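You operate a simulated robot arm through the tools that you are given. There is no shell and no other tool.

The job below is to be done with a simulated robot arm. You get a single attempt, and the scene is never put back.

## Task
Test the trailer socket on the lamp board and reset the dead circuit.
Fine: selector to TAIL, BRAKE and TURN; press RESET under the dark lamp, turn back till that lamp lights, selector to OFF.

The check looks at the end state, three seconds after you hand in, the way a careful person would. Anything else that was tipped, shoved, dropped, spilled or broken makes it a failure.

## Robot
A 5-joint arm with a two-finger parallel gripper, fixed in place. Base frame: the origin is on the floor under the middle of its stand, x ahead of it, y to its left, z up. Units: m, degrees, N and s.
It reaches about 1.134 m from its shoulder. Its first joint turns from -149.0 to 149.0 degrees. Payload 1.57 kg.
The TCP is the grasp point between the finger pads, 0.03 m short of the fingertips. In the tool frame z runs along the fingers and y along their closing line. The gripper opens to 0.11 m. The fingers are 0.024 m wide and 0.012 m thick; the gripper's body (0.048 by 0.112 m) begins 0.078 m behind the TCP.
Orientation is that of the tool frame in the base frame, as [roll, pitch, yaw] about the fixed x, y, z axes, in that order (R = Rz(yaw) Ry(pitch) Rx(roll)). With the fingers straight down and closing along the base's y, the tool's x points along the base's -x, its y along +y and its z along -z.

## Interface
- The arm moves only by the tool arm_command. Its arguments are lists of equal length, an entry for each row: "rotation": the turn, a rotation vector about the tool's x, y, z in degrees, a list of three; "slide": the shift along the tool's x, y, z in cm, a list of three; "grip": the closure, from 0 (fully open) to 1 (shut). In form: {"rotation": [[ax, ay, az], ...], "slide": [[tx, ty, tz], ...], "grip": [grip, ...]}. A call has 1 to 20 rows; each row shifts and turns the commanded pose from where the row before left it, along the tool's axes as they then stand. Each row takes 0.2 s and may step no farther than 0.05 m and 8.6 degrees from the row before; otherwise, or with a gripper value out of range, the whole call is refused. A pose out of reach is approached as far as the arm can. The call stops where the force on the tool passes 90 N (or 10 N more than at its start, if that is more) or the arm is blocked; 0.2 s more then pass. The fingers move at their own pace (about 0.072 m/s each) and stop on an object; they squeeze with about 30 N. The grip force told is the motor's: it shows also when the fingers shut on nothing. Time passes only in rows, and 0.2 s behind the last, so rows that do not move let the fingers close. It gives the time, the measured TCP pose, the force on the tool (base axes), the opening and the grip force at its end, in the units of the frame above (readings bear some noise), with the torque about the TCP (base axes, N m) and any sound that the robot's microphone picked up.
- Cameras (640 x 400 px; columns grow to the right, rows downward): "scene" is fixed at [0.3945, 0.6548, 1.5603]; the picture's right is [-0.98, 0.18, 0.00], its down [0.08, 0.41, -0.91] and it looks along [-0.17, -0.90, -0.41] (base axes); focal length 349 px, centre (320, 200). "wrist" rides on the gripper at [0.07, 0.016, -0.141] in the tool frame; the picture's right is [-0.23, 0.97, 0.00], its down [-0.86, -0.20, -0.48] and it looks along [-0.47, -0.11, 0.88] (tool axes); focal length 222 px, centre (320, 200). There is no depth. A picture from a camera that has moved, and an enlarged one, comes with that camera's place and axes in the base frame and with its lens. The place of the scene camera against the robot may be out by one fixed shift of up to 0.018 m in any direction.
- camera(camera): a new picture of that camera. The clock stands still meanwhile.
- raise_lower(by): slides the trunk up (or, below 0, down) by that many m; the arm rides with it, the base frame stays. It gives what a move gives, with no picture.
- inspect(camera, box): a new picture of the part [left, top, right, bottom] of that camera's present view, enlarged. The clock stands still meanwhile.
- finish_job(): hands the job in; it is judged then, once.

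Nothing tells you positions but the pictures and the camera data. Unless the task says otherwise, let go and move clear before handing in.

The tools are called after "Request:" by a JSON object that holds its "fn" and its "kwargs". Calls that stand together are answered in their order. arm_command: Moves the arm, as the interface text tells. Its arguments: {"type":"object","properties":{"rotation":{"type":"array","items":{"type":"array","items":{"type":"number"}}},"slide":{"type":"array","items":{"type":"array","items":{"type":"number"}}},"grip":{"type":"array","items":{"type":"number"}}},"required":["rotation","slide","grip"]} The other tools are called the same way: raise_lower (by) moves the trunk up or down; camera (camera) takes a picture; inspect (camera, box) takes an enlarged picture of a part of a camera's view; finish_job () hands the job in.

At the start:

```text
time: 0.0
eef_pos: [0.3171, -0.4982, 1.1784]
tool_rot: [180.0, -0.1, -180.0]
ft_force: [-0.3, 0.6, 0.0]
torque: [0.04, 0.01, -0.01]
grip_width: 0.1098
grasp_force: 0.0
trunk travel left (down, up): [-0.913, 0.057]
```

scene: 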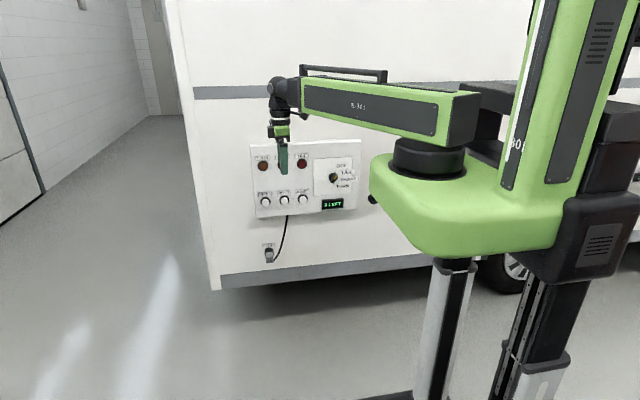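
wrist: 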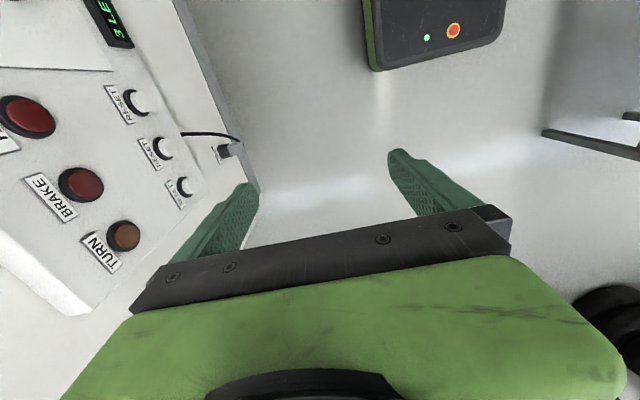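

I see a lamp board on the side of a trailer with three lamps (TAIL, BRAKE, TURN), three RESET buttons, a rotary selector and a small display. I'll look closer before moving.

Request:
{"fn": "inspect", "kwargs": {"camera": "scene", "box": [240, 130, 370, 225]}}

Request:
{"fn": "inspect", "kwargs": {"camera": "wrist", "box": [0, 0, 280, 300]}}

Request:
{"fn": "inspect", "kwargs": {"camera": "scene", "box": [300, 150, 365, 215]}}

```text
4.21 times, centred on (305, 178) of scene
camera zoom: at [0.3945, 0.6548, 1.5603], right [-0.98, 0.18, 0.0], down [0.08, 0.41, -0.91], along [-0.17, -0.9, -0.41], focal length 1469 px, centre (383, 295)
```

zoom: 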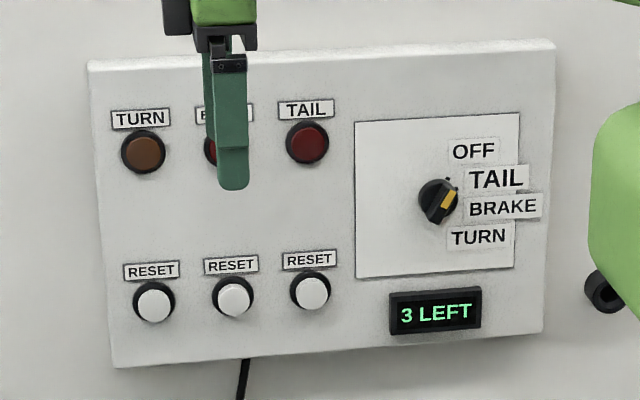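

```text
1.33 times, centred on (140, 150) of wrist
camera zoom: at [0.246, -0.4818, 1.3224], right [0.23, 0.97, 0.0], down [0.86, -0.2, 0.48], along [0.47, -0.11, -0.88], focal length 296 px, centre (560, 267)
```

zoom: 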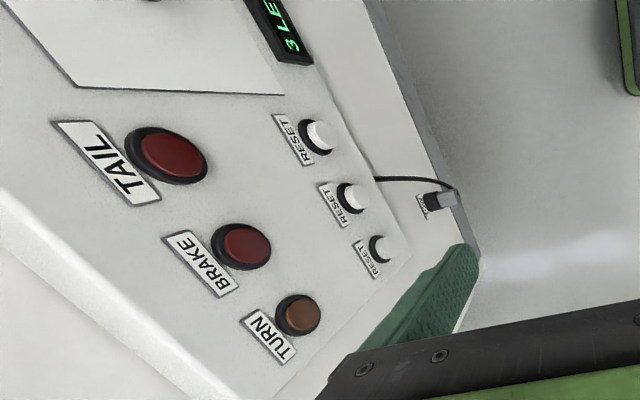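

```text
6.15 times, centred on (332, 182) of scene
camera zoom: at [0.3945, 0.6548, 1.5603], right [-0.98, 0.18, 0.0], down [0.08, 0.41, -0.91], along [-0.17, -0.9, -0.41], focal length 2146 px, centre (243, 308)
```

zoom: 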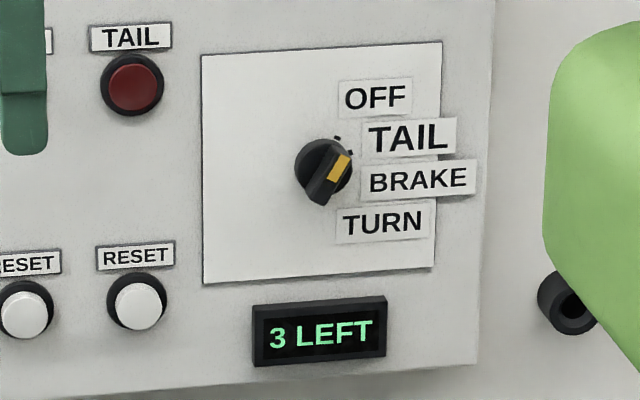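

The selector seems to point at OFF and the display reads "3 LEFT". I'll look at the arm's build and the wider surroundings to understand how it can move.

Request:
{"fn": "inspect", "kwargs": {"camera": "scene", "box": [240, 40, 500, 200]}}

Request:
{"fn": "inspect", "kwargs": {"camera": "scene", "box": [320, 0, 640, 400]}}

Request:
{"fn": "inspect", "kwargs": {"camera": "scene", "box": [325, 165, 365, 200]}}

```text
2.46 times, centred on (370, 120) of scene
camera zoom: at [0.3945, 0.6548, 1.5603], right [-0.98, 0.18, 0.0], down [0.08, 0.41, -0.91], along [-0.17, -0.9, -0.41], focal length 859 px, centre (197, 397)
```

zoom: 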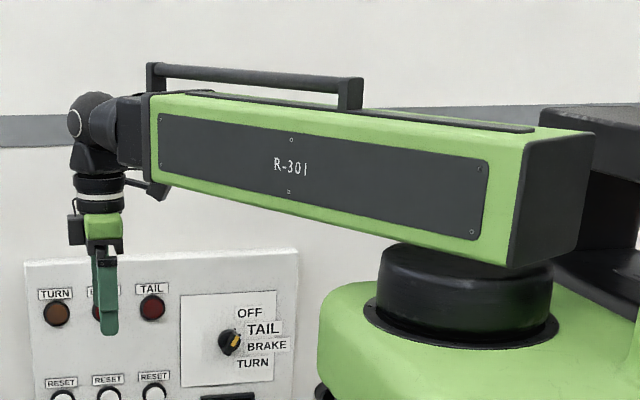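

```text
1.00 times, centred on (480, 200) of scene (not enlarged: the box is as wide or as high as the picture)
camera zoom: at [0.3945, 0.6548, 1.5603], right [-0.98, 0.18, 0.0], down [0.08, 0.41, -0.91], along [-0.17, -0.9, -0.41], focal length 349 px, centre (160, 200)
```

zoom: 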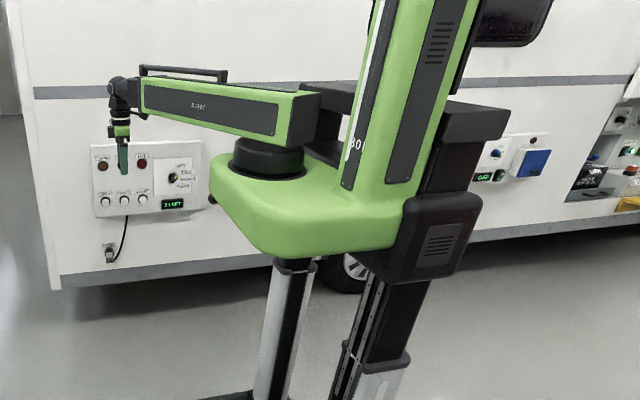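

```text
11.43 times, centred on (345, 182) of scene
camera zoom: at [0.3945, 0.6548, 1.5603], right [-0.98, 0.18, 0.0], down [0.08, 0.41, -0.91], along [-0.17, -0.9, -0.41], focal length 3986 px, centre (34, 400)
```

zoom: 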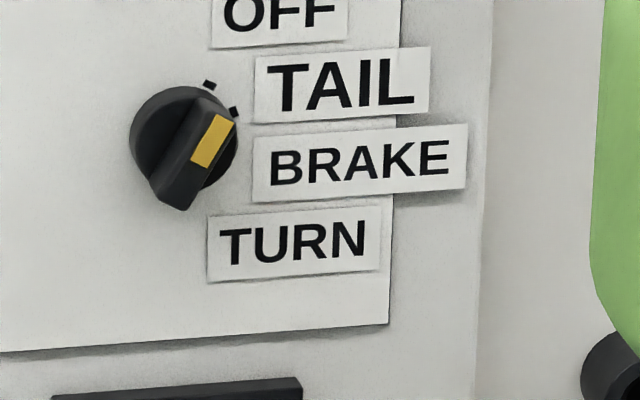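

The board faces +y with its front near y ≈ -0.78; the knob is near (0.07, -0.77, 1.02), the lamps near z 1.09 and the buttons near z 0.92. I'll make small test moves (up 1 cm, then back and a small tilt) to learn what the arm can do.

Request:
{"fn": "arm_command", "kwargs": {"rotation": [[0, 0, 0], [0, 0, 0], [0, 0, 0]], "slide": [[0, 0, -2], [0, 0, 0], [0, 0, 0]], "grip": [0, 0, 0]}}

```text
time: 0.8
eef_pos: [0.3159, -0.4974, 1.1815]
tool_rot: [180.0, 0.0, -180.0]
ft_force: [-0.4, -0.8, 0.0]
torque: [0.0, 0.02, -0.01]
grip_width: 0.1101
grasp_force: 0.1
out of reach, approached as far as the arm can: row 1
trunk travel left (down, up): [-0.913, 0.057]
```

Height can't be changed by the arm itself, so it is a horizontal arm with the trunk giving height. I'll undo that command and test how far it can back away from the board.

Request:
{"fn": "arm_command", "kwargs": {"rotation": [[0, 0, 0], [0, 0, 0], [0, 0, 0], [0, 0, 0]], "slide": [[0, 0, 2], [0, 4, 0], [0, 4, 0], [0, 0, 0]], "grip": [0, 0, 0, 0]}}

```text
time: 1.8
eef_pos: [0.3299, -0.4407, 1.1809]
tool_rot: [179.9, -0.2, -180.0]
ft_force: [0.3, -0.6, 0.3]
torque: [0.03, -0.01, -0.01]
grip_width: 0.11
grasp_force: 0.1
out of reach, approached as far as the arm can: row 1, 3
trunk travel left (down, up): [-0.913, 0.057]
```

The wrist's minimum radius is about 0.55 m from the base axis. Next I'll tilt the tool about the estimated wrist centre (0.25 m behind the TCP) to learn the true wrist length and whether the wrist can point sideways.

Request:
{"fn": "arm_command", "kwargs": {"rotation": [[8, 0, 0], [8, 0, 0], [0, 0, 0]], "slide": [[0, -3.48, -0.24], [0, -3.48, -0.24], [0, 0, 0]], "grip": [0, 0, 0]}}

```text
time: 2.6
eef_pos: [0.3321, -0.5112, 1.1898]
tool_rot: [-164.0, 0.0, 180.0]
ft_force: [-0.7, 0.6, -0.7]
torque: [0.02, -0.02, 0.0]
grip_width: 0.11
grasp_force: 0.0
trunk travel left (down, up): [-0.913, 0.057]
```

The wrist can tilt freely off the arm's line, so it is a full wrist. I'll continue tilting until the fingers point horizontally at the wall, above the board.

Request:
{"fn": "arm_command", "kwargs": {"rotation": [[8, 0, 0], [8, 0, 0], [8, 0, 0], [8, 0, 0], [8, 0, 0], [0, 0, 0]], "slide": [[0, -3.48, -0.24], [0, -3.48, -0.24], [0, -3.48, -0.24], [0, -3.48, -0.24], [0, -3.48, -0.24], [0, 0, 0]], "grip": [0, 0, 0, 0, 0, 0]}}

```text
time: 4.0
eef_pos: [0.3316, -0.6498, 1.2857]
tool_rot: [-123.8, 0.0, -180.0]
ft_force: [-0.1, -0.2, -0.6]
torque: [0.02, 0.01, 0.01]
grip_width: 0.11
grasp_force: 0.0
out of reach, approached as far as the arm can: row 2, 5
trunk travel left (down, up): [-0.913, 0.057]
```

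The tilt works; the wrist length comes out near 0.24 m. I'll finish the tilt to horizontal with that value.

Request:
{"fn": "arm_command", "kwargs": {"rotation": [[8.45, 0, 0], [8.45, 0, 0], [8.45, 0, 0], [8.45, 0, 0], [0, 0, 0]], "slide": [[0, -3.53, -0.26], [0, -3.53, -0.26], [0, -3.53, -0.26], [0, -3.53, -0.26], [0, 0, 0]], "grip": [0, 0, 0, 0, 0]}}

Request:
{"fn": "camera", "kwargs": {"camera": "scene"}}

Request:
{"fn": "camera", "kwargs": {"camera": "wrist"}}

```text
time: 5.2
eef_pos: [0.3323, -0.6907, 1.4182]
tool_rot: [-90.1, -0.1, -180.0]
ft_force: [-0.2, 1.0, -0.1]
torque: [0.04, 0.02, 0.02]
grip_width: 0.1101
grasp_force: 0.1
trunk travel left (down, up): [-0.913, 0.057]
```

```text
taken
```

scene: 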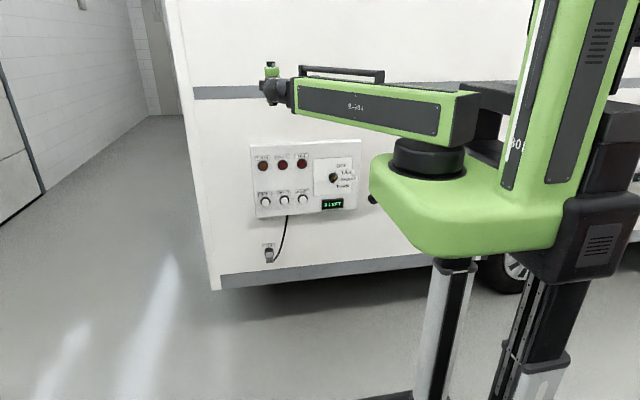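

```text
taken
camera wrist: at [0.2614, -0.5494, 1.4026], right [0.23, 0.0, -0.97], down [0.85, 0.48, 0.2], along [0.47, -0.88, 0.11], focal length 222 px, centre (320, 200)
```

wrist: 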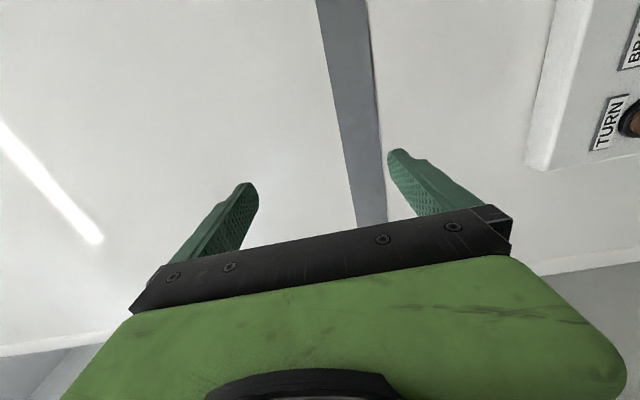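

The fingers now point horizontally at the wall at z≈1.42. I'll yaw the tool about 25° toward -x (the knob is too close to the base for a straight approach), then lower the trunk to board height while staying 6+ cm off the board.

Request:
{"fn": "arm_command", "kwargs": {"rotation": [[0, 8.5, 0], [0, 8.5, 0], [0, 8.5, 0], [0, 0, 0]], "slide": [[3.52, 0, -0.26], [3.52, 0, -0.26], [3.52, 0, -0.26], [0, 0, 0]], "grip": [0, 0, 0, 0]}}

Request:
{"fn": "raise_lower", "kwargs": {"by": -0.3}}

Request:
{"fn": "camera", "kwargs": {"camera": "wrist"}}

Request:
{"fn": "camera", "kwargs": {"camera": "scene"}}

```text
time: 6.2
eef_pos: [0.228, -0.6647, 1.4179]
tool_rot: [-90.1, -0.1, 154.4]
ft_force: [0.5, 0.3, -0.1]
torque: [0.04, -0.01, 0.0]
grip_width: 0.1102
grasp_force: 0.3
trunk travel left (down, up): [-0.913, 0.057]
```

```text
time: 9.2
eef_pos: [0.2277, -0.665, 1.1178]
tool_rot: [-90.0, -0.1, 154.6]
ft_force: [0.6, -1.0, 0.3]
torque: [0.01, -0.03, 0.0]
grip_width: 0.1101
grasp_force: 0.0
trunk travel left (down, up): [-0.613, 0.357]
```

```text
taken
camera wrist: at [0.2253, -0.5084, 1.1027], right [0.2, -0.1, -0.97], down [0.98, 0.06, 0.2], along [0.04, -0.99, 0.11], focal length 222 px, centre (320, 200)
```

wrist: 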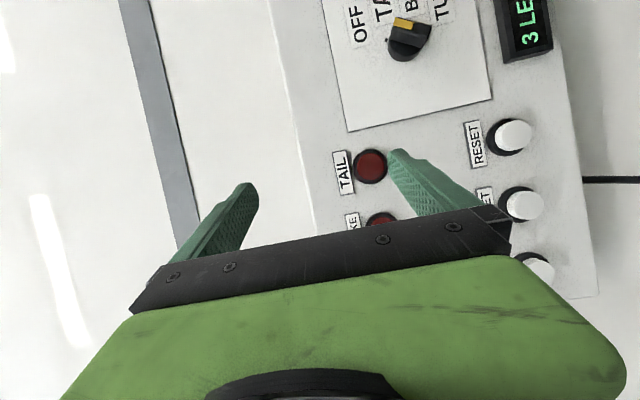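

```text
taken
```

scene: 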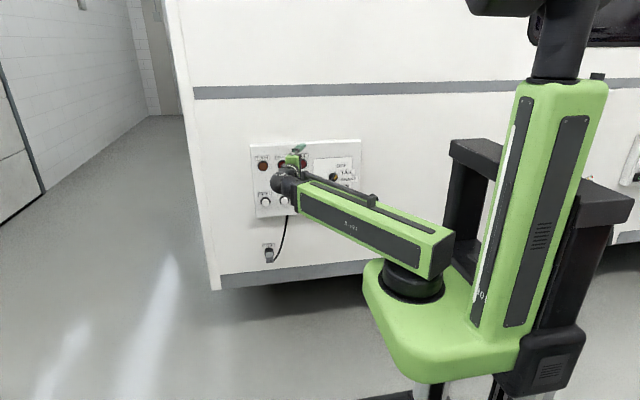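

The wrist camera now looks almost squarely at the board. I'll zoom in on the knob and buttons to fix their positions.

Request:
{"fn": "inspect", "kwargs": {"camera": "wrist", "box": [320, 0, 480, 110]}}

Request:
{"fn": "inspect", "kwargs": {"camera": "wrist", "box": [320, 100, 600, 300]}}

Request:
{"fn": "inspect", "kwargs": {"camera": "scene", "box": [240, 130, 370, 225]}}

```text
3.64 times, centred on (400, 55) of wrist
camera zoom: at [0.2253, -0.5084, 1.1027], right [0.2, -0.1, -0.97], down [0.98, 0.06, 0.2], along [0.04, -0.99, 0.11], focal length 808 px, centre (29, 727)
```

zoom: 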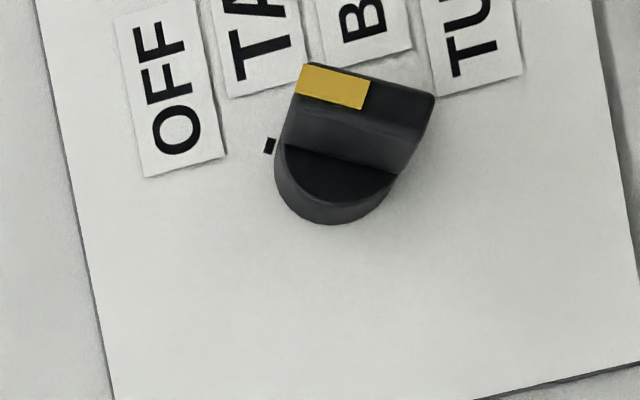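

```text
2.00 times, centred on (460, 200) of wrist
camera zoom: at [0.2253, -0.5084, 1.1027], right [0.2, -0.1, -0.97], down [0.98, 0.06, 0.2], along [0.04, -0.99, 0.11], focal length 444 px, centre (40, 200)
```

zoom: 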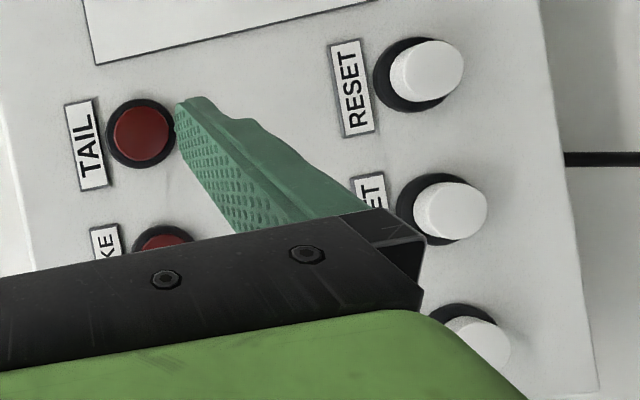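

```text
4.21 times, centred on (305, 178) of scene
camera zoom: at [0.3945, 0.6548, 1.5603], right [-0.98, 0.18, 0.0], down [0.08, 0.41, -0.91], along [-0.17, -0.9, -0.41], focal length 1469 px, centre (383, 295)
```

zoom: 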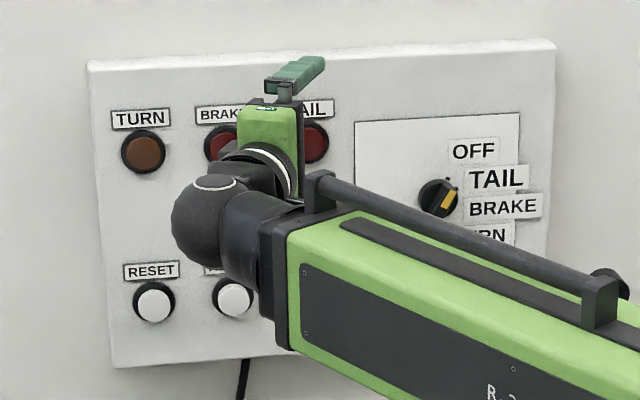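

From two wrist views I place the board front near y=-0.817, the knob axis at about (0.061, z 0.988) with the bar's face at y≈-0.785 pointing ~60° up-right (OFF), and the reset caps at x≈0.207/0.292/0.375, y≈-0.80, z≈0.887. I'll lower to knob height and move to a stand-off pose in front of the knob for a closer look.

Request:
{"fn": "raise_lower", "kwargs": {"by": -0.13}}

Request:
{"fn": "arm_command", "kwargs": {"rotation": [[0, 0, 0], [0, 0, 0], [0, 0, 0], [0, 0, 0], [0, 0, 0]], "slide": [[2.0, 0, 2.2], [2.0, 0, 2.6], [2.3, 0, 3.2], [2.3, 0, 3.2], [0, 0, 0]], "grip": [0.6, 0.6, 0.6, 0.6, 0.6]}}

Request:
{"fn": "camera", "kwargs": {"camera": "wrist"}}

Request:
{"fn": "inspect", "kwargs": {"camera": "scene", "box": [240, 130, 370, 225]}}

```text
time: 10.8
eef_pos: [0.2283, -0.6643, 0.9888]
tool_rot: [-90.1, 0.0, 154.6]
ft_force: [0.2, 0.5, -0.2]
torque: [-0.01, 0.02, -0.04]
grip_width: 0.1098
grasp_force: 0.0
trunk travel left (down, up): [-0.483, 0.487]
```

```text
time: 12.0
eef_pos: [0.102, -0.7287, 0.9869]
tool_rot: [-90.3, -0.1, 154.6]
ft_force: [-0.3, -0.4, -0.8]
torque: [0.01, -0.03, 0.01]
grip_width: 0.044
grasp_force: 0.0
trunk travel left (down, up): [-0.483, 0.487]
```

```text
taken
camera wrist: at [0.0989, -0.572, 0.9726], right [0.21, -0.09, -0.97], down [0.98, 0.06, 0.2], along [0.04, -0.99, 0.11], focal length 222 px, centre (320, 200)
```

wrist: 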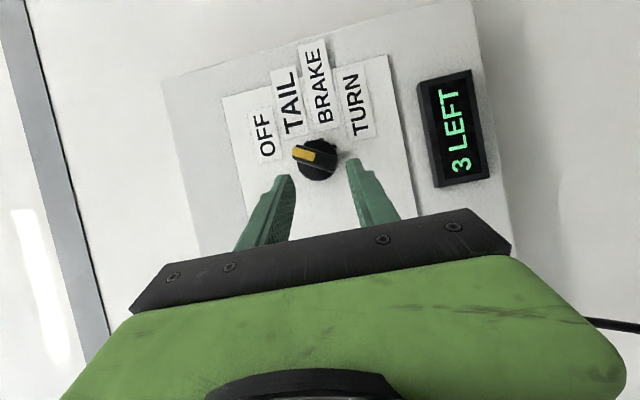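

```text
4.21 times, centred on (305, 178) of scene
camera zoom: at [0.3945, 0.6548, 1.5603], right [-0.98, 0.18, 0.0], down [0.08, 0.41, -0.91], along [-0.17, -0.9, -0.41], focal length 1469 px, centre (383, 295)
```

zoom: 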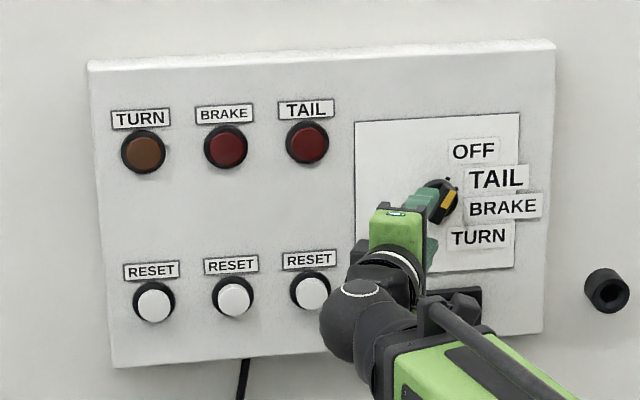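

The view is good: the scene camera sees all three lamps, and the wrist camera sees the knob and display. I'll zoom in on the knob.

Request:
{"fn": "inspect", "kwargs": {"camera": "wrist", "box": [240, 80, 400, 180]}}

Request:
{"fn": "inspect", "kwargs": {"camera": "wrist", "box": [270, 115, 370, 185]}}

```text
4.00 times, centred on (320, 130) of wrist
camera zoom: at [0.0989, -0.572, 0.9726], right [0.21, -0.09, -0.97], down [0.98, 0.06, 0.2], along [0.04, -0.99, 0.11], focal length 888 px, centre (320, 480)
```

zoom: 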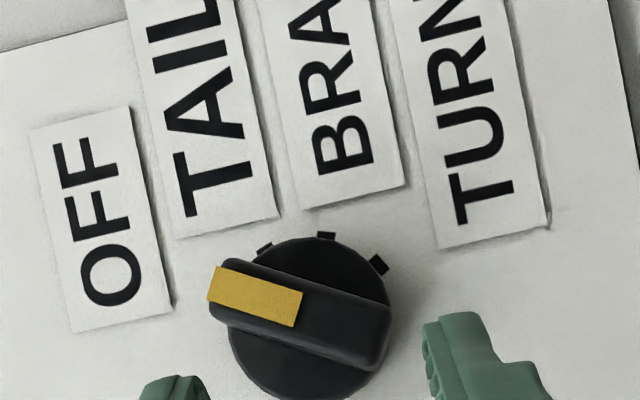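

```text
5.71 times, centred on (320, 150) of wrist
camera zoom: at [0.0989, -0.572, 0.9726], right [0.21, -0.09, -0.97], down [0.98, 0.06, 0.2], along [0.04, -0.99, 0.11], focal length 1269 px, centre (320, 486)
```

zoom: 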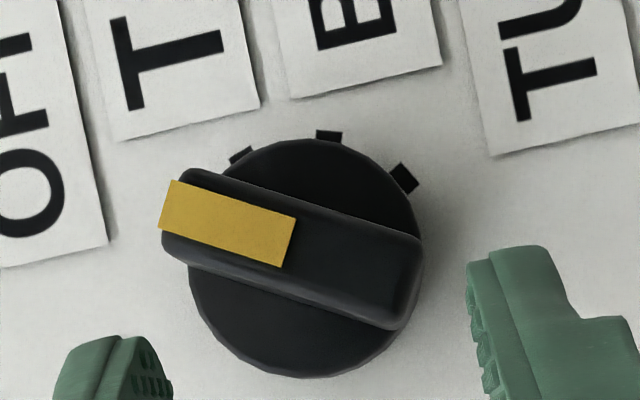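

The close-up gives the knob axis at about x=0.067, z=0.9925, bar front y≈-0.787, with detents at 60° (OFF), 20° (TAIL), -20° (BRAKE) and -60° (TURN). I'll raise the trunk a few mm and roll the gripper so the fingers straddle the bar.

Request:
{"fn": "raise_lower", "kwargs": {"by": 0.0055}}

Request:
{"fn": "arm_command", "kwargs": {"rotation": [[0, 0, -8.2], [0, 0, -8.2], [0, 0, -8.2], [0, 0, -8.2], [0, 0, -8.2], [0, 0, -8.2], [0, 0, -8.2], [0, 0, 0]], "slide": [[0, 0, 0], [0, 0, 0], [0, 0, 0], [0, 0, 0], [0, 0, 0], [0, 0, 0], [0, 0, 0], [0, 0, 0]], "grip": [0.6, 0.6, 0.6, 0.6, 0.6, 0.6, 0.6, 0.6]}}

Request:
{"fn": "camera", "kwargs": {"camera": "wrist"}}

Request:
{"fn": "inspect", "kwargs": {"camera": "scene", "box": [240, 130, 370, 225]}}

```text
time: 12.5
eef_pos: [0.1028, -0.7275, 0.9932]
tool_rot: [-90.3, -0.1, 154.5]
ft_force: [0.4, 0.6, 0.6]
torque: [-0.03, -0.03, -0.01]
grip_width: 0.0441
grasp_force: 0.0
trunk travel left (down, up): [-0.489, 0.481]
```

```text
time: 14.3
eef_pos: [0.1024, -0.7295, 0.9929]
tool_rot: [-90.1, -57.6, 154.8]
ft_force: [0.2, -0.5, 0.0]
torque: [0.04, -0.02, -0.01]
grip_width: 0.0439
grasp_force: 0.0
trunk travel left (down, up): [-0.489, 0.481]
```

```text
taken
camera wrist: at [0.1157, -0.5802, 1.0445], right [-0.63, 0.3, -0.71], down [0.77, 0.16, -0.61], along [-0.07, -0.94, -0.34], focal length 222 px, centre (320, 200)
```

wrist: 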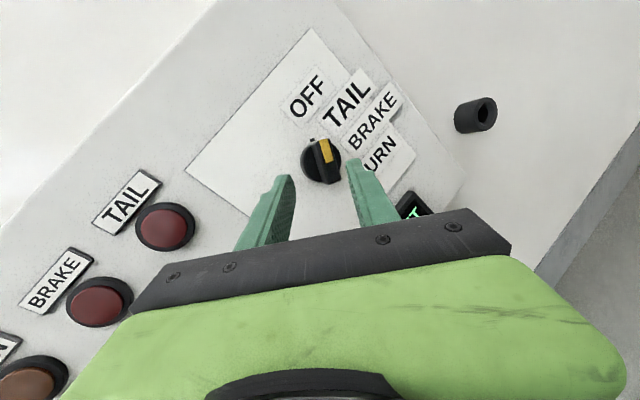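

```text
4.21 times, centred on (305, 178) of scene
camera zoom: at [0.3945, 0.6548, 1.5603], right [-0.98, 0.18, 0.0], down [0.08, 0.41, -0.91], along [-0.17, -0.9, -0.41], focal length 1469 px, centre (383, 295)
```

zoom: 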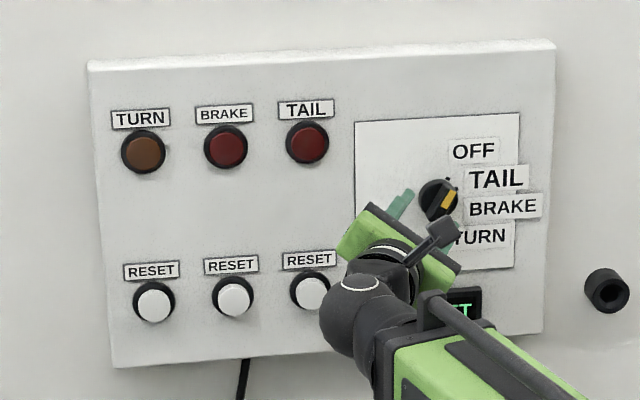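

The fingers are rolled to straddle the bar. I'll zoom in to refine the knob's location from this second viewpoint.

Request:
{"fn": "inspect", "kwargs": {"camera": "wrist", "box": [270, 115, 370, 185]}}

Request:
{"fn": "inspect", "kwargs": {"camera": "wrist", "box": [230, 110, 410, 260]}}

```text
5.71 times, centred on (320, 150) of wrist
camera zoom: at [0.1157, -0.5802, 1.0445], right [-0.63, 0.3, -0.71], down [0.77, 0.16, -0.61], along [-0.07, -0.94, -0.34], focal length 1269 px, centre (320, 486)
```

zoom: 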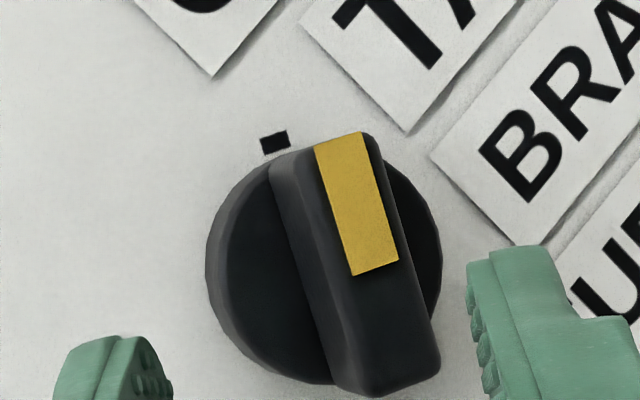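

```text
2.67 times, centred on (320, 185) of wrist
camera zoom: at [0.1157, -0.5802, 1.0445], right [-0.63, 0.3, -0.71], down [0.77, 0.16, -0.61], along [-0.07, -0.94, -0.34], focal length 592 px, centre (320, 240)
```

zoom: 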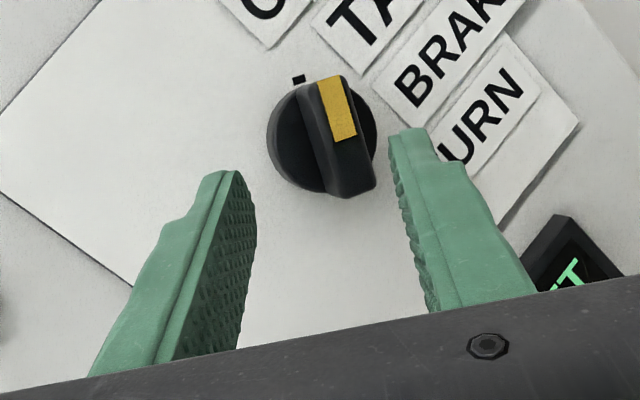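

Refined from both views: knob axis at about (0.069, 0.992), bar front y≈-0.774, disc front y≈-0.789, plate y≈-0.803. I'll centre the open fingers in front of the knob, tips 1 cm short of the bar, and look again.

Request:
{"fn": "arm_command", "kwargs": {"rotation": [[0, 0, 0], [0, 0, 0], [0, 0, 0]], "slide": [[0.42, 0.66, 0.78], [0.42, 0.66, 0.78], [0, 0, 0]], "grip": [0.6, 0.6, 0.6]}}

Request:
{"fn": "inspect", "kwargs": {"camera": "wrist", "box": [230, 110, 410, 260]}}

Request:
{"fn": "inspect", "kwargs": {"camera": "scene", "box": [305, 150, 365, 200]}}

```text
time: 15.1
eef_pos: [0.0807, -0.7363, 0.9929]
tool_rot: [-90.5, -57.5, 154.8]
ft_force: [-0.1, -1.2, 0.8]
torque: [0.02, 0.02, 0.03]
grip_width: 0.0438
grasp_force: 0.0
trunk travel left (down, up): [-0.489, 0.481]
```

```text
2.67 times, centred on (320, 185) of wrist
camera zoom: at [0.0947, -0.587, 1.0442], right [-0.63, 0.3, -0.72], down [0.77, 0.16, -0.61], along [-0.07, -0.94, -0.34], focal length 592 px, centre (320, 240)
```

zoom: 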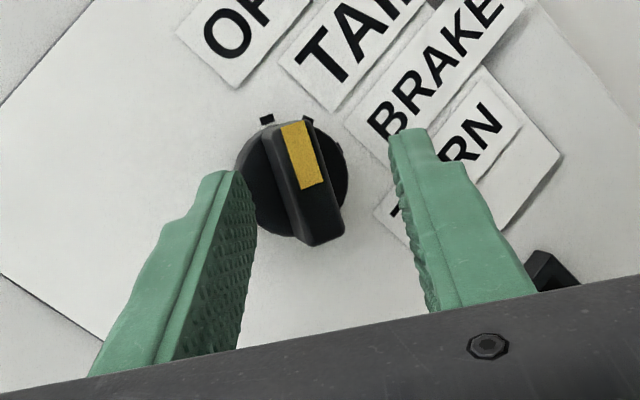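

```text
8.00 times, centred on (335, 175) of scene
camera zoom: at [0.3945, 0.6548, 1.5603], right [-0.98, 0.18, 0.0], down [0.08, 0.41, -0.91], along [-0.17, -0.9, -0.41], focal length 2790 px, centre (200, 400)
```

zoom: 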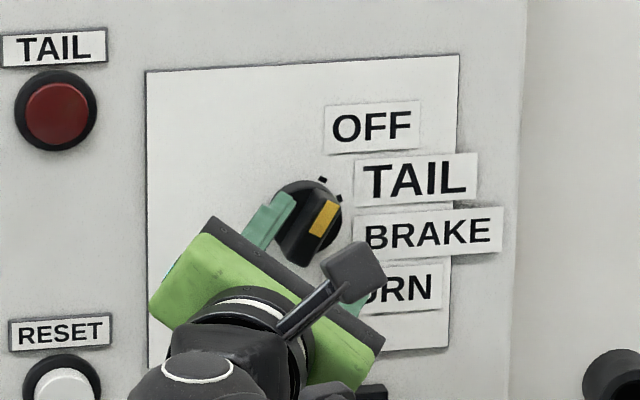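

The bar sits centred between the fingers. I'll move in about 1.5 cm while easing the yaw to 21°, so the tips straddle the bar just short of the disc.

Request:
{"fn": "arm_command", "kwargs": {"rotation": [[1.77, -1.13, 0], [1.77, -1.13, 0], [0, 0, 0]], "slide": [[-0.135, -0.21, 0.7], [-0.135, -0.21, 0.7], [0, 0, 0]], "grip": [0.6, 0.6, 0.6]}}

Request:
{"fn": "inspect", "kwargs": {"camera": "wrist", "box": [230, 110, 410, 260]}}

Request:
{"fn": "inspect", "kwargs": {"camera": "scene", "box": [305, 150, 365, 200]}}

```text
time: 15.9
eef_pos: [0.0803, -0.75, 0.9933]
tool_rot: [-90.4, -57.5, 158.9]
ft_force: [0.2, 0.1, -0.2]
torque: [0.01, 0.01, 0.0]
grip_width: 0.044
grasp_force: 0.1
trunk travel left (down, up): [-0.489, 0.481]
```

```text
2.67 times, centred on (320, 185) of wrist
camera zoom: at [0.0828, -0.6014, 1.0442], right [-0.65, 0.26, -0.72], down [0.76, 0.22, -0.61], along [0.0, -0.94, -0.34], focal length 592 px, centre (320, 240)
```

zoom: 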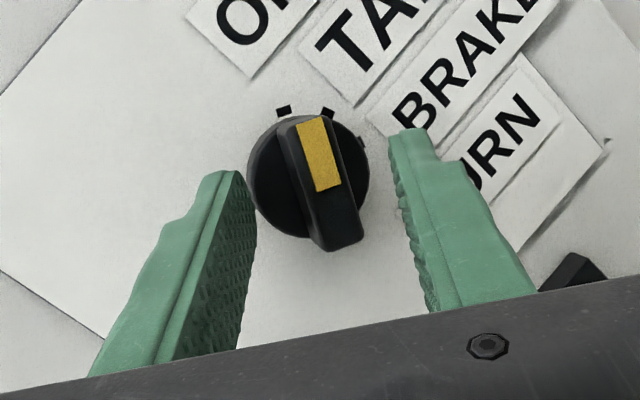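

```text
8.00 times, centred on (335, 175) of scene
camera zoom: at [0.3945, 0.6548, 1.5603], right [-0.98, 0.18, 0.0], down [0.08, 0.41, -0.91], along [-0.17, -0.9, -0.41], focal length 2790 px, centre (200, 400)
```

zoom: 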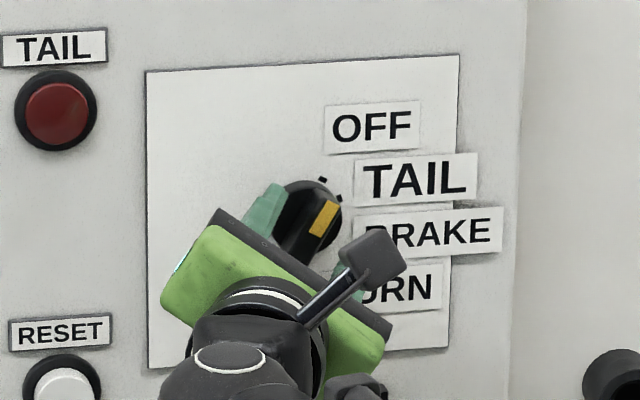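

Tips are level with the bar, with no contact. I'll close the fingers to about 2.2 cm opening and check the fit.

Request:
{"fn": "arm_command", "kwargs": {"rotation": [[0, 0, 0], [0, 0, 0], [0, 0, 0]], "slide": [[0, 0, 0], [0, 0, 0], [0, 0, 0]], "grip": [0.75, 0.8, 0.8]}}

Request:
{"fn": "inspect", "kwargs": {"camera": "wrist", "box": [260, 120, 380, 210]}}

Request:
{"fn": "inspect", "kwargs": {"camera": "scene", "box": [315, 160, 355, 190]}}

```text
time: 16.7
eef_pos: [0.0804, -0.7506, 0.9932]
tool_rot: [-90.5, -57.4, 159.0]
ft_force: [-0.1, 0.6, -0.7]
torque: [-0.02, 0.01, -0.04]
grip_width: 0.022
grasp_force: 0.0
trunk travel left (down, up): [-0.489, 0.481]
```

```text
4.44 times, centred on (320, 165) of wrist
camera zoom: at [0.0829, -0.6012, 1.0442], right [-0.65, 0.26, -0.72], down [0.76, 0.22, -0.61], along [0.0, -0.94, -0.34], focal length 987 px, centre (320, 356)
```

zoom: 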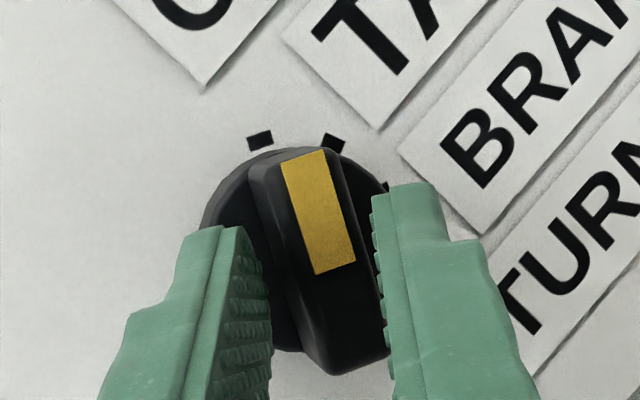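

```text
13.33 times, centred on (335, 175) of scene
camera zoom: at [0.3945, 0.6548, 1.5603], right [-0.98, 0.18, 0.0], down [0.08, 0.41, -0.91], along [-0.17, -0.9, -0.41], focal length 4651 px, centre (120, 533)
```

zoom: 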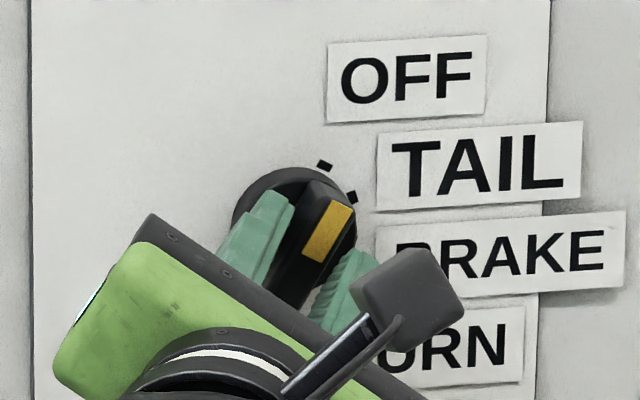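

The fingers straddle the bar without touching. I'll snug the opening to about 1.8 cm and roll clockwise 40° toward TAIL.

Request:
{"fn": "arm_command", "kwargs": {"rotation": [[0, 0, 0], [0, 0, 8], [0, 0, 8], [0, 0, 8], [0, 0, 8], [0, 0, 8], [0, 0, 0]], "slide": [[0, 0, 0], [0, 0, 0], [0, 0, 0], [0, 0, 0], [0, 0, 0], [0, 0, 0], [0, 0, 0]], "grip": [0.835, 0.835, 0.835, 0.835, 0.835, 0.835, 0.835]}}

Request:
{"fn": "inspect", "kwargs": {"camera": "wrist", "box": [240, 90, 400, 210]}}

Request:
{"fn": "inspect", "kwargs": {"camera": "scene", "box": [240, 130, 370, 225]}}

Request:
{"fn": "camera", "kwargs": {"camera": "wrist"}}

```text
time: 18.3
eef_pos: [0.0808, -0.75, 0.9929]
tool_rot: [-90.1, -17.5, 158.6]
ft_force: [-2.1, 0.8, -1.6]
torque: [0.05, -0.01, -0.07]
grip_width: 0.0207
grasp_force: 1.5
trunk travel left (down, up): [-0.489, 0.481]
```

```text
3.33 times, centred on (320, 150) of wrist
camera zoom: at [0.0641, -0.5939, 0.9995], right [-0.07, 0.03, -1.0], down [0.99, 0.13, -0.06], along [0.13, -0.99, -0.04], focal length 740 px, centre (320, 367)
```

zoom: 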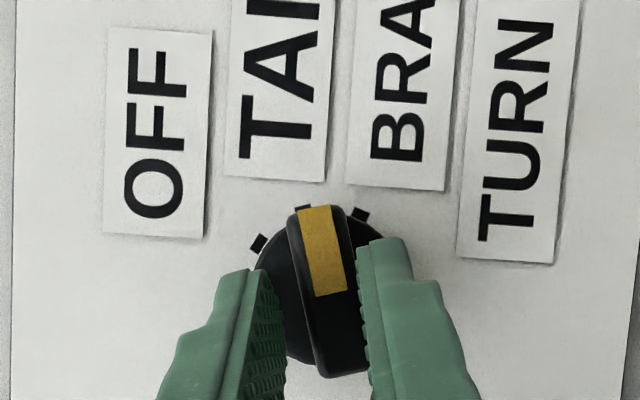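

```text
4.21 times, centred on (305, 178) of scene
camera zoom: at [0.3945, 0.6548, 1.5603], right [-0.98, 0.18, 0.0], down [0.08, 0.41, -0.91], along [-0.17, -0.9, -0.41], focal length 1469 px, centre (383, 295)
```

zoom: 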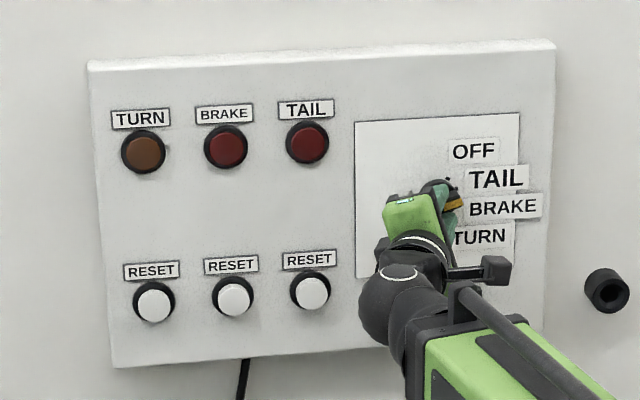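

```text
taken
camera wrist: at [0.0641, -0.5939, 0.9995], right [-0.07, 0.03, -1.0], down [0.99, 0.13, -0.06], along [0.13, -0.99, -0.04], focal length 222 px, centre (320, 200)
```

wrist: 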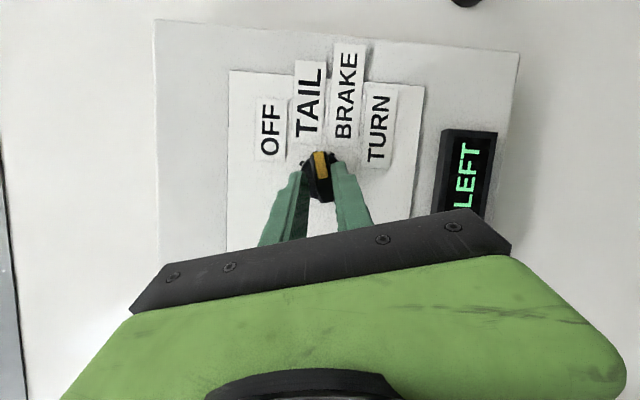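

The pointer has moved to about 15–20° (TAIL region) but I see no lamp lit yet. I'll ease off the fingers slightly so the knob can settle in its detent, and zoom on the lamps.

Request:
{"fn": "arm_command", "kwargs": {"rotation": [[0, 0, 0], [0, 0, 0], [0, 0, 0], [0, 0, 0]], "slide": [[0, 0, 0], [0, 0, 0], [0, 0, 0], [0, 0, 0]], "grip": [0.75, 0.75, 0.75, 0.75]}}

Request:
{"fn": "inspect", "kwargs": {"camera": "wrist", "box": [270, 120, 370, 190]}}

Request:
{"fn": "inspect", "kwargs": {"camera": "scene", "box": [250, 145, 320, 190]}}

Request:
{"fn": "inspect", "kwargs": {"camera": "wrist", "box": [420, 110, 520, 230]}}

```text
time: 19.3
eef_pos: [0.0802, -0.7508, 0.9935]
tool_rot: [-90.1, -17.5, 158.6]
ft_force: [-0.2, 0.3, 0.7]
torque: [0.0, -0.01, -0.03]
grip_width: 0.0274
grasp_force: 0.0
trunk travel left (down, up): [-0.489, 0.481]
```

```text
5.71 times, centred on (320, 155) of wrist
camera zoom: at [0.0643, -0.5938, 0.9997], right [-0.07, 0.03, -1.0], down [0.99, 0.13, -0.07], along [0.13, -0.99, -0.04], focal length 1269 px, centre (320, 457)
```

zoom: 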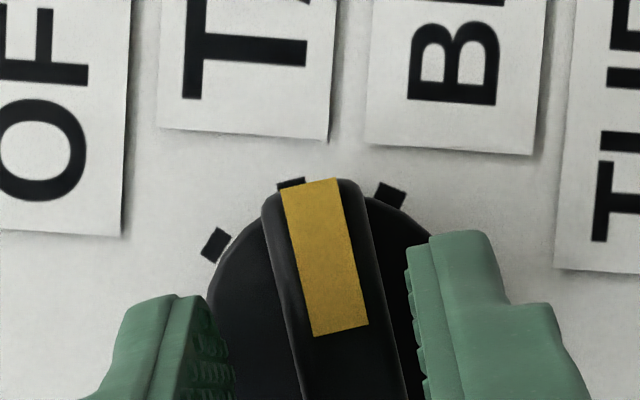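

```text
8.89 times, centred on (285, 168) of scene
camera zoom: at [0.3945, 0.6548, 1.5603], right [-0.98, 0.18, 0.0], down [0.08, 0.41, -0.91], along [-0.17, -0.9, -0.41], focal length 3100 px, centre (631, 489)
```

zoom: 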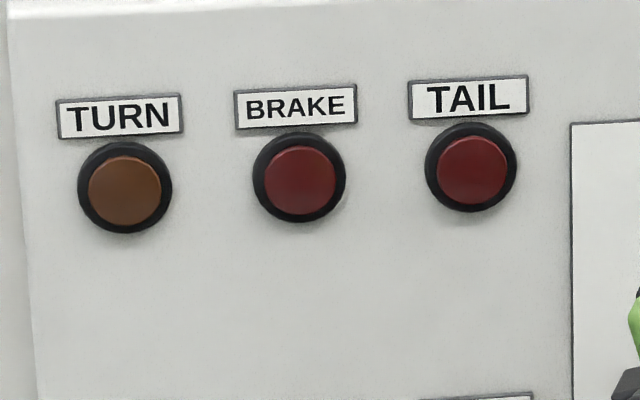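

```text
3.33 times, centred on (470, 170) of wrist
camera zoom: at [0.0643, -0.5938, 0.9997], right [-0.07, 0.03, -1.0], down [0.99, 0.13, -0.07], along [0.13, -0.99, -0.04], focal length 740 px, centre (-180, 300)
```

zoom: 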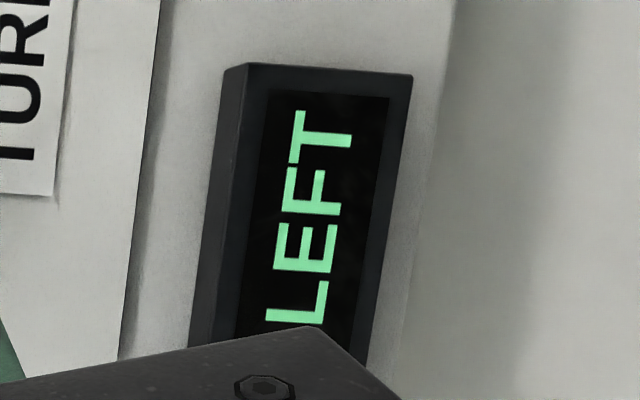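

The knob rests at roughly 17–20° by the TAIL tick, yet all three lamps look dark, so TAIL may be the dead circuit; I'll confirm by comparison. Next I'll snug the fingers and roll 37° more to BRAKE, then compare lamps and display.

Request:
{"fn": "arm_command", "kwargs": {"rotation": [[0, 0, 0], [0, 0, 7.4], [0, 0, 7.4], [0, 0, 7.4], [0, 0, 7.4], [0, 0, 7.4], [0, 0, 0], [0, 0, 0]], "slide": [[0, 0, 0], [0, 0, 0], [0, 0, 0], [0, 0, 0], [0, 0, 0], [0, 0, 0], [0, 0, 0], [0, 0, 0]], "grip": [0.835, 0.835, 0.835, 0.835, 0.835, 0.835, 0.835, 0.75]}}

Request:
{"fn": "camera", "kwargs": {"camera": "wrist"}}

Request:
{"fn": "inspect", "kwargs": {"camera": "scene", "box": [250, 145, 320, 190]}}

Request:
{"fn": "inspect", "kwargs": {"camera": "wrist", "box": [240, 90, 480, 210]}}

```text
time: 21.1
eef_pos: [0.0807, -0.7511, 0.992]
tool_rot: [-90.2, 19.6, 158.6]
ft_force: [0.2, 0.0, 0.3]
torque: [0.01, -0.01, -0.03]
grip_width: 0.0275
grasp_force: 0.2
trunk travel left (down, up): [-0.489, 0.481]
```

```text
taken
camera wrist: at [0.0748, -0.5976, 0.9556], right [0.5, -0.19, -0.84], down [0.86, 0.18, 0.48], along [0.06, -0.96, 0.26], focal length 222 px, centre (320, 200)
```

wrist: 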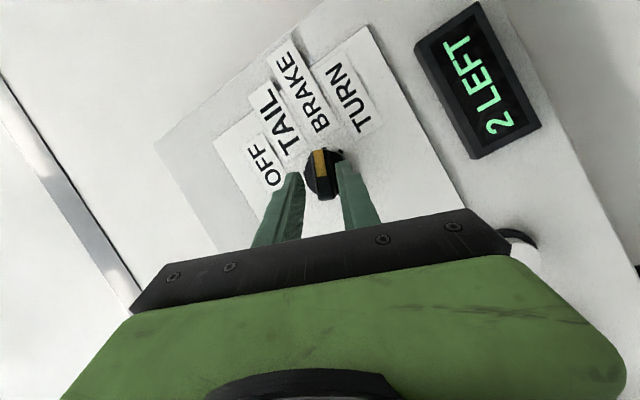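

```text
8.89 times, centred on (285, 168) of scene
camera zoom: at [0.3945, 0.6548, 1.5603], right [-0.98, 0.18, 0.0], down [0.08, 0.41, -0.91], along [-0.17, -0.9, -0.41], focal length 3100 px, centre (631, 489)
```

zoom: 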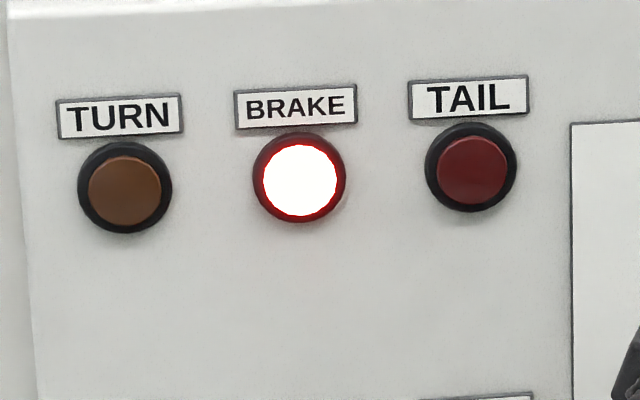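

```text
2.67 times, centred on (360, 150) of wrist
camera zoom: at [0.0748, -0.5976, 0.9556], right [0.5, -0.19, -0.84], down [0.86, 0.18, 0.48], along [0.06, -0.96, 0.26], focal length 592 px, centre (213, 333)
```

zoom: 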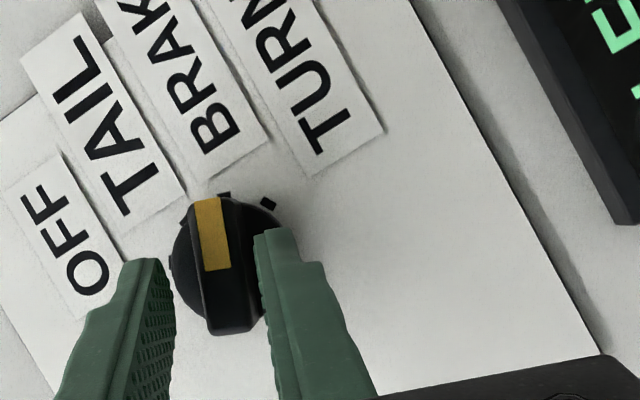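

BRAKE lights brightly and the display now shows "2 LEFT". I'll wait about a second here to see whether the count changes with dwell time.

Request:
{"fn": "arm_command", "kwargs": {"rotation": [[0, 0, 0], [0, 0, 0], [0, 0, 0], [0, 0, 0], [0, 0, 0]], "slide": [[0, 0, 0], [0, 0, 0], [0, 0, 0], [0, 0, 0], [0, 0, 0]], "grip": [0.75, 0.75, 0.75, 0.75, 0.75]}}

Request:
{"fn": "camera", "kwargs": {"camera": "wrist"}}

Request:
{"fn": "inspect", "kwargs": {"camera": "scene", "box": [240, 130, 370, 225]}}

```text
time: 22.3
eef_pos: [0.0798, -0.7514, 0.993]
tool_rot: [-90.2, 19.6, 158.6]
ft_force: [-0.3, 0.1, -0.7]
torque: [0.02, 0.0, 0.03]
grip_width: 0.0274
grasp_force: 0.0
trunk travel left (down, up): [-0.489, 0.481]
```

```text
taken
camera wrist: at [0.0748, -0.5976, 0.9556], right [0.5, -0.19, -0.84], down [0.86, 0.18, 0.48], along [0.06, -0.97, 0.26], focal length 222 px, centre (320, 200)
```

wrist: 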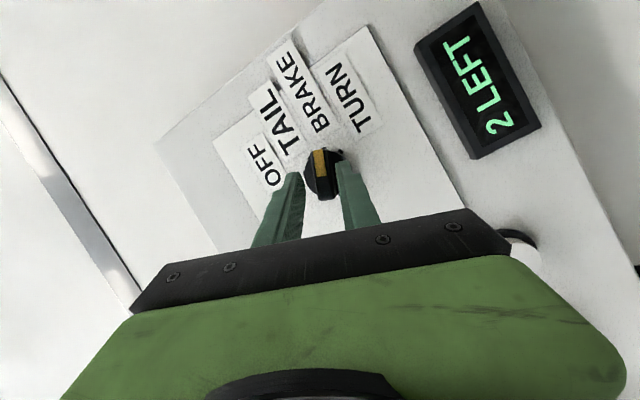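

```text
4.21 times, centred on (305, 178) of scene
camera zoom: at [0.3945, 0.6548, 1.5603], right [-0.98, 0.18, 0.0], down [0.08, 0.41, -0.91], along [-0.17, -0.9, -0.41], focal length 1469 px, centre (383, 295)
```

zoom: 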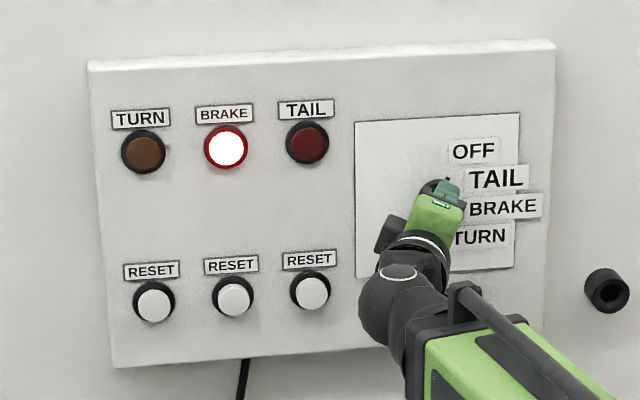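

The count stays at 2, consistent with "circuits not yet lit" (TAIL didn't light, BRAKE did). Next I'll roll on to TURN.

Request:
{"fn": "arm_command", "kwargs": {"rotation": [[0, 0, 0], [0, 0, 7.8], [0, 0, 7.8], [0, 0, 7.8], [0, 0, 7.8], [0, 0, 7.8], [0, 0, 0], [0, 0, 0], [0, 0, 0]], "slide": [[0, 0, 0], [0, 0, 0], [0, 0, 0], [0, 0, 0], [0, 0, 0], [0, 0, 0], [0, 0, 0], [0, 0, 0], [0, 0, 0]], "grip": [0.835, 0.835, 0.835, 0.835, 0.835, 0.835, 0.835, 0.75, 0.75]}}

Request:
{"fn": "camera", "kwargs": {"camera": "wrist"}}

Request:
{"fn": "inspect", "kwargs": {"camera": "scene", "box": [240, 130, 370, 225]}}

Request:
{"fn": "inspect", "kwargs": {"camera": "wrist", "box": [240, 90, 420, 210]}}

```text
time: 24.3
eef_pos: [0.0801, -0.7512, 0.993]
tool_rot: [-90.4, 58.6, 158.4]
ft_force: [-0.2, -0.5, 0.2]
torque: [0.03, 0.0, -0.01]
grip_width: 0.0274
grasp_force: 0.1
trunk travel left (down, up): [-0.489, 0.481]
```

```text
taken
camera wrist: at [0.11, -0.6117, 0.9263], right [0.88, -0.34, -0.31], down [0.43, 0.34, 0.83], along [-0.18, -0.87, 0.45], focal length 222 px, centre (320, 200)
```

wrist: 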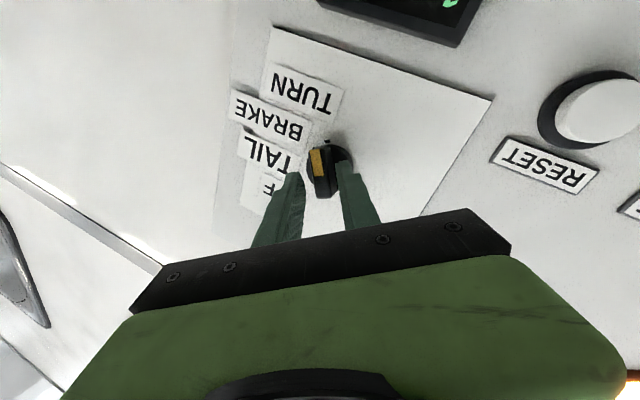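

```text
4.21 times, centred on (305, 178) of scene
camera zoom: at [0.3945, 0.6548, 1.5603], right [-0.98, 0.18, 0.0], down [0.08, 0.41, -0.91], along [-0.17, -0.9, -0.41], focal length 1469 px, centre (383, 295)
```

zoom: 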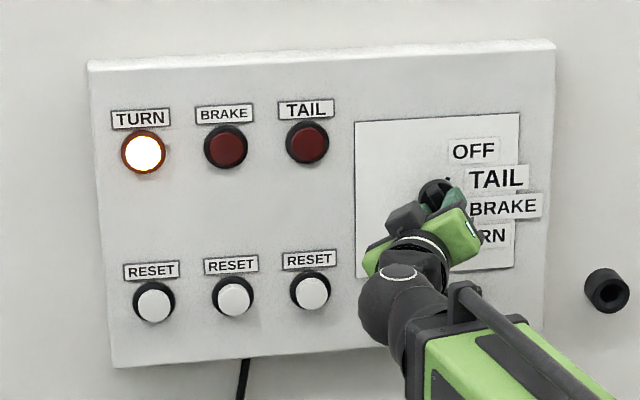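

```text
3.33 times, centred on (330, 150) of wrist
camera zoom: at [0.11, -0.6117, 0.9263], right [0.88, -0.34, -0.31], down [0.43, 0.34, 0.83], along [-0.18, -0.87, 0.45], focal length 740 px, centre (287, 367)
```

zoom: 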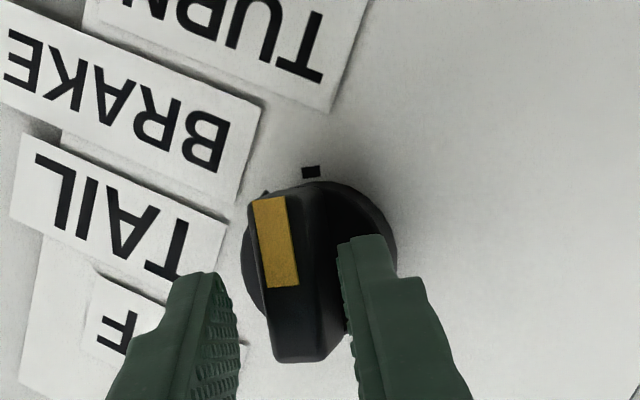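

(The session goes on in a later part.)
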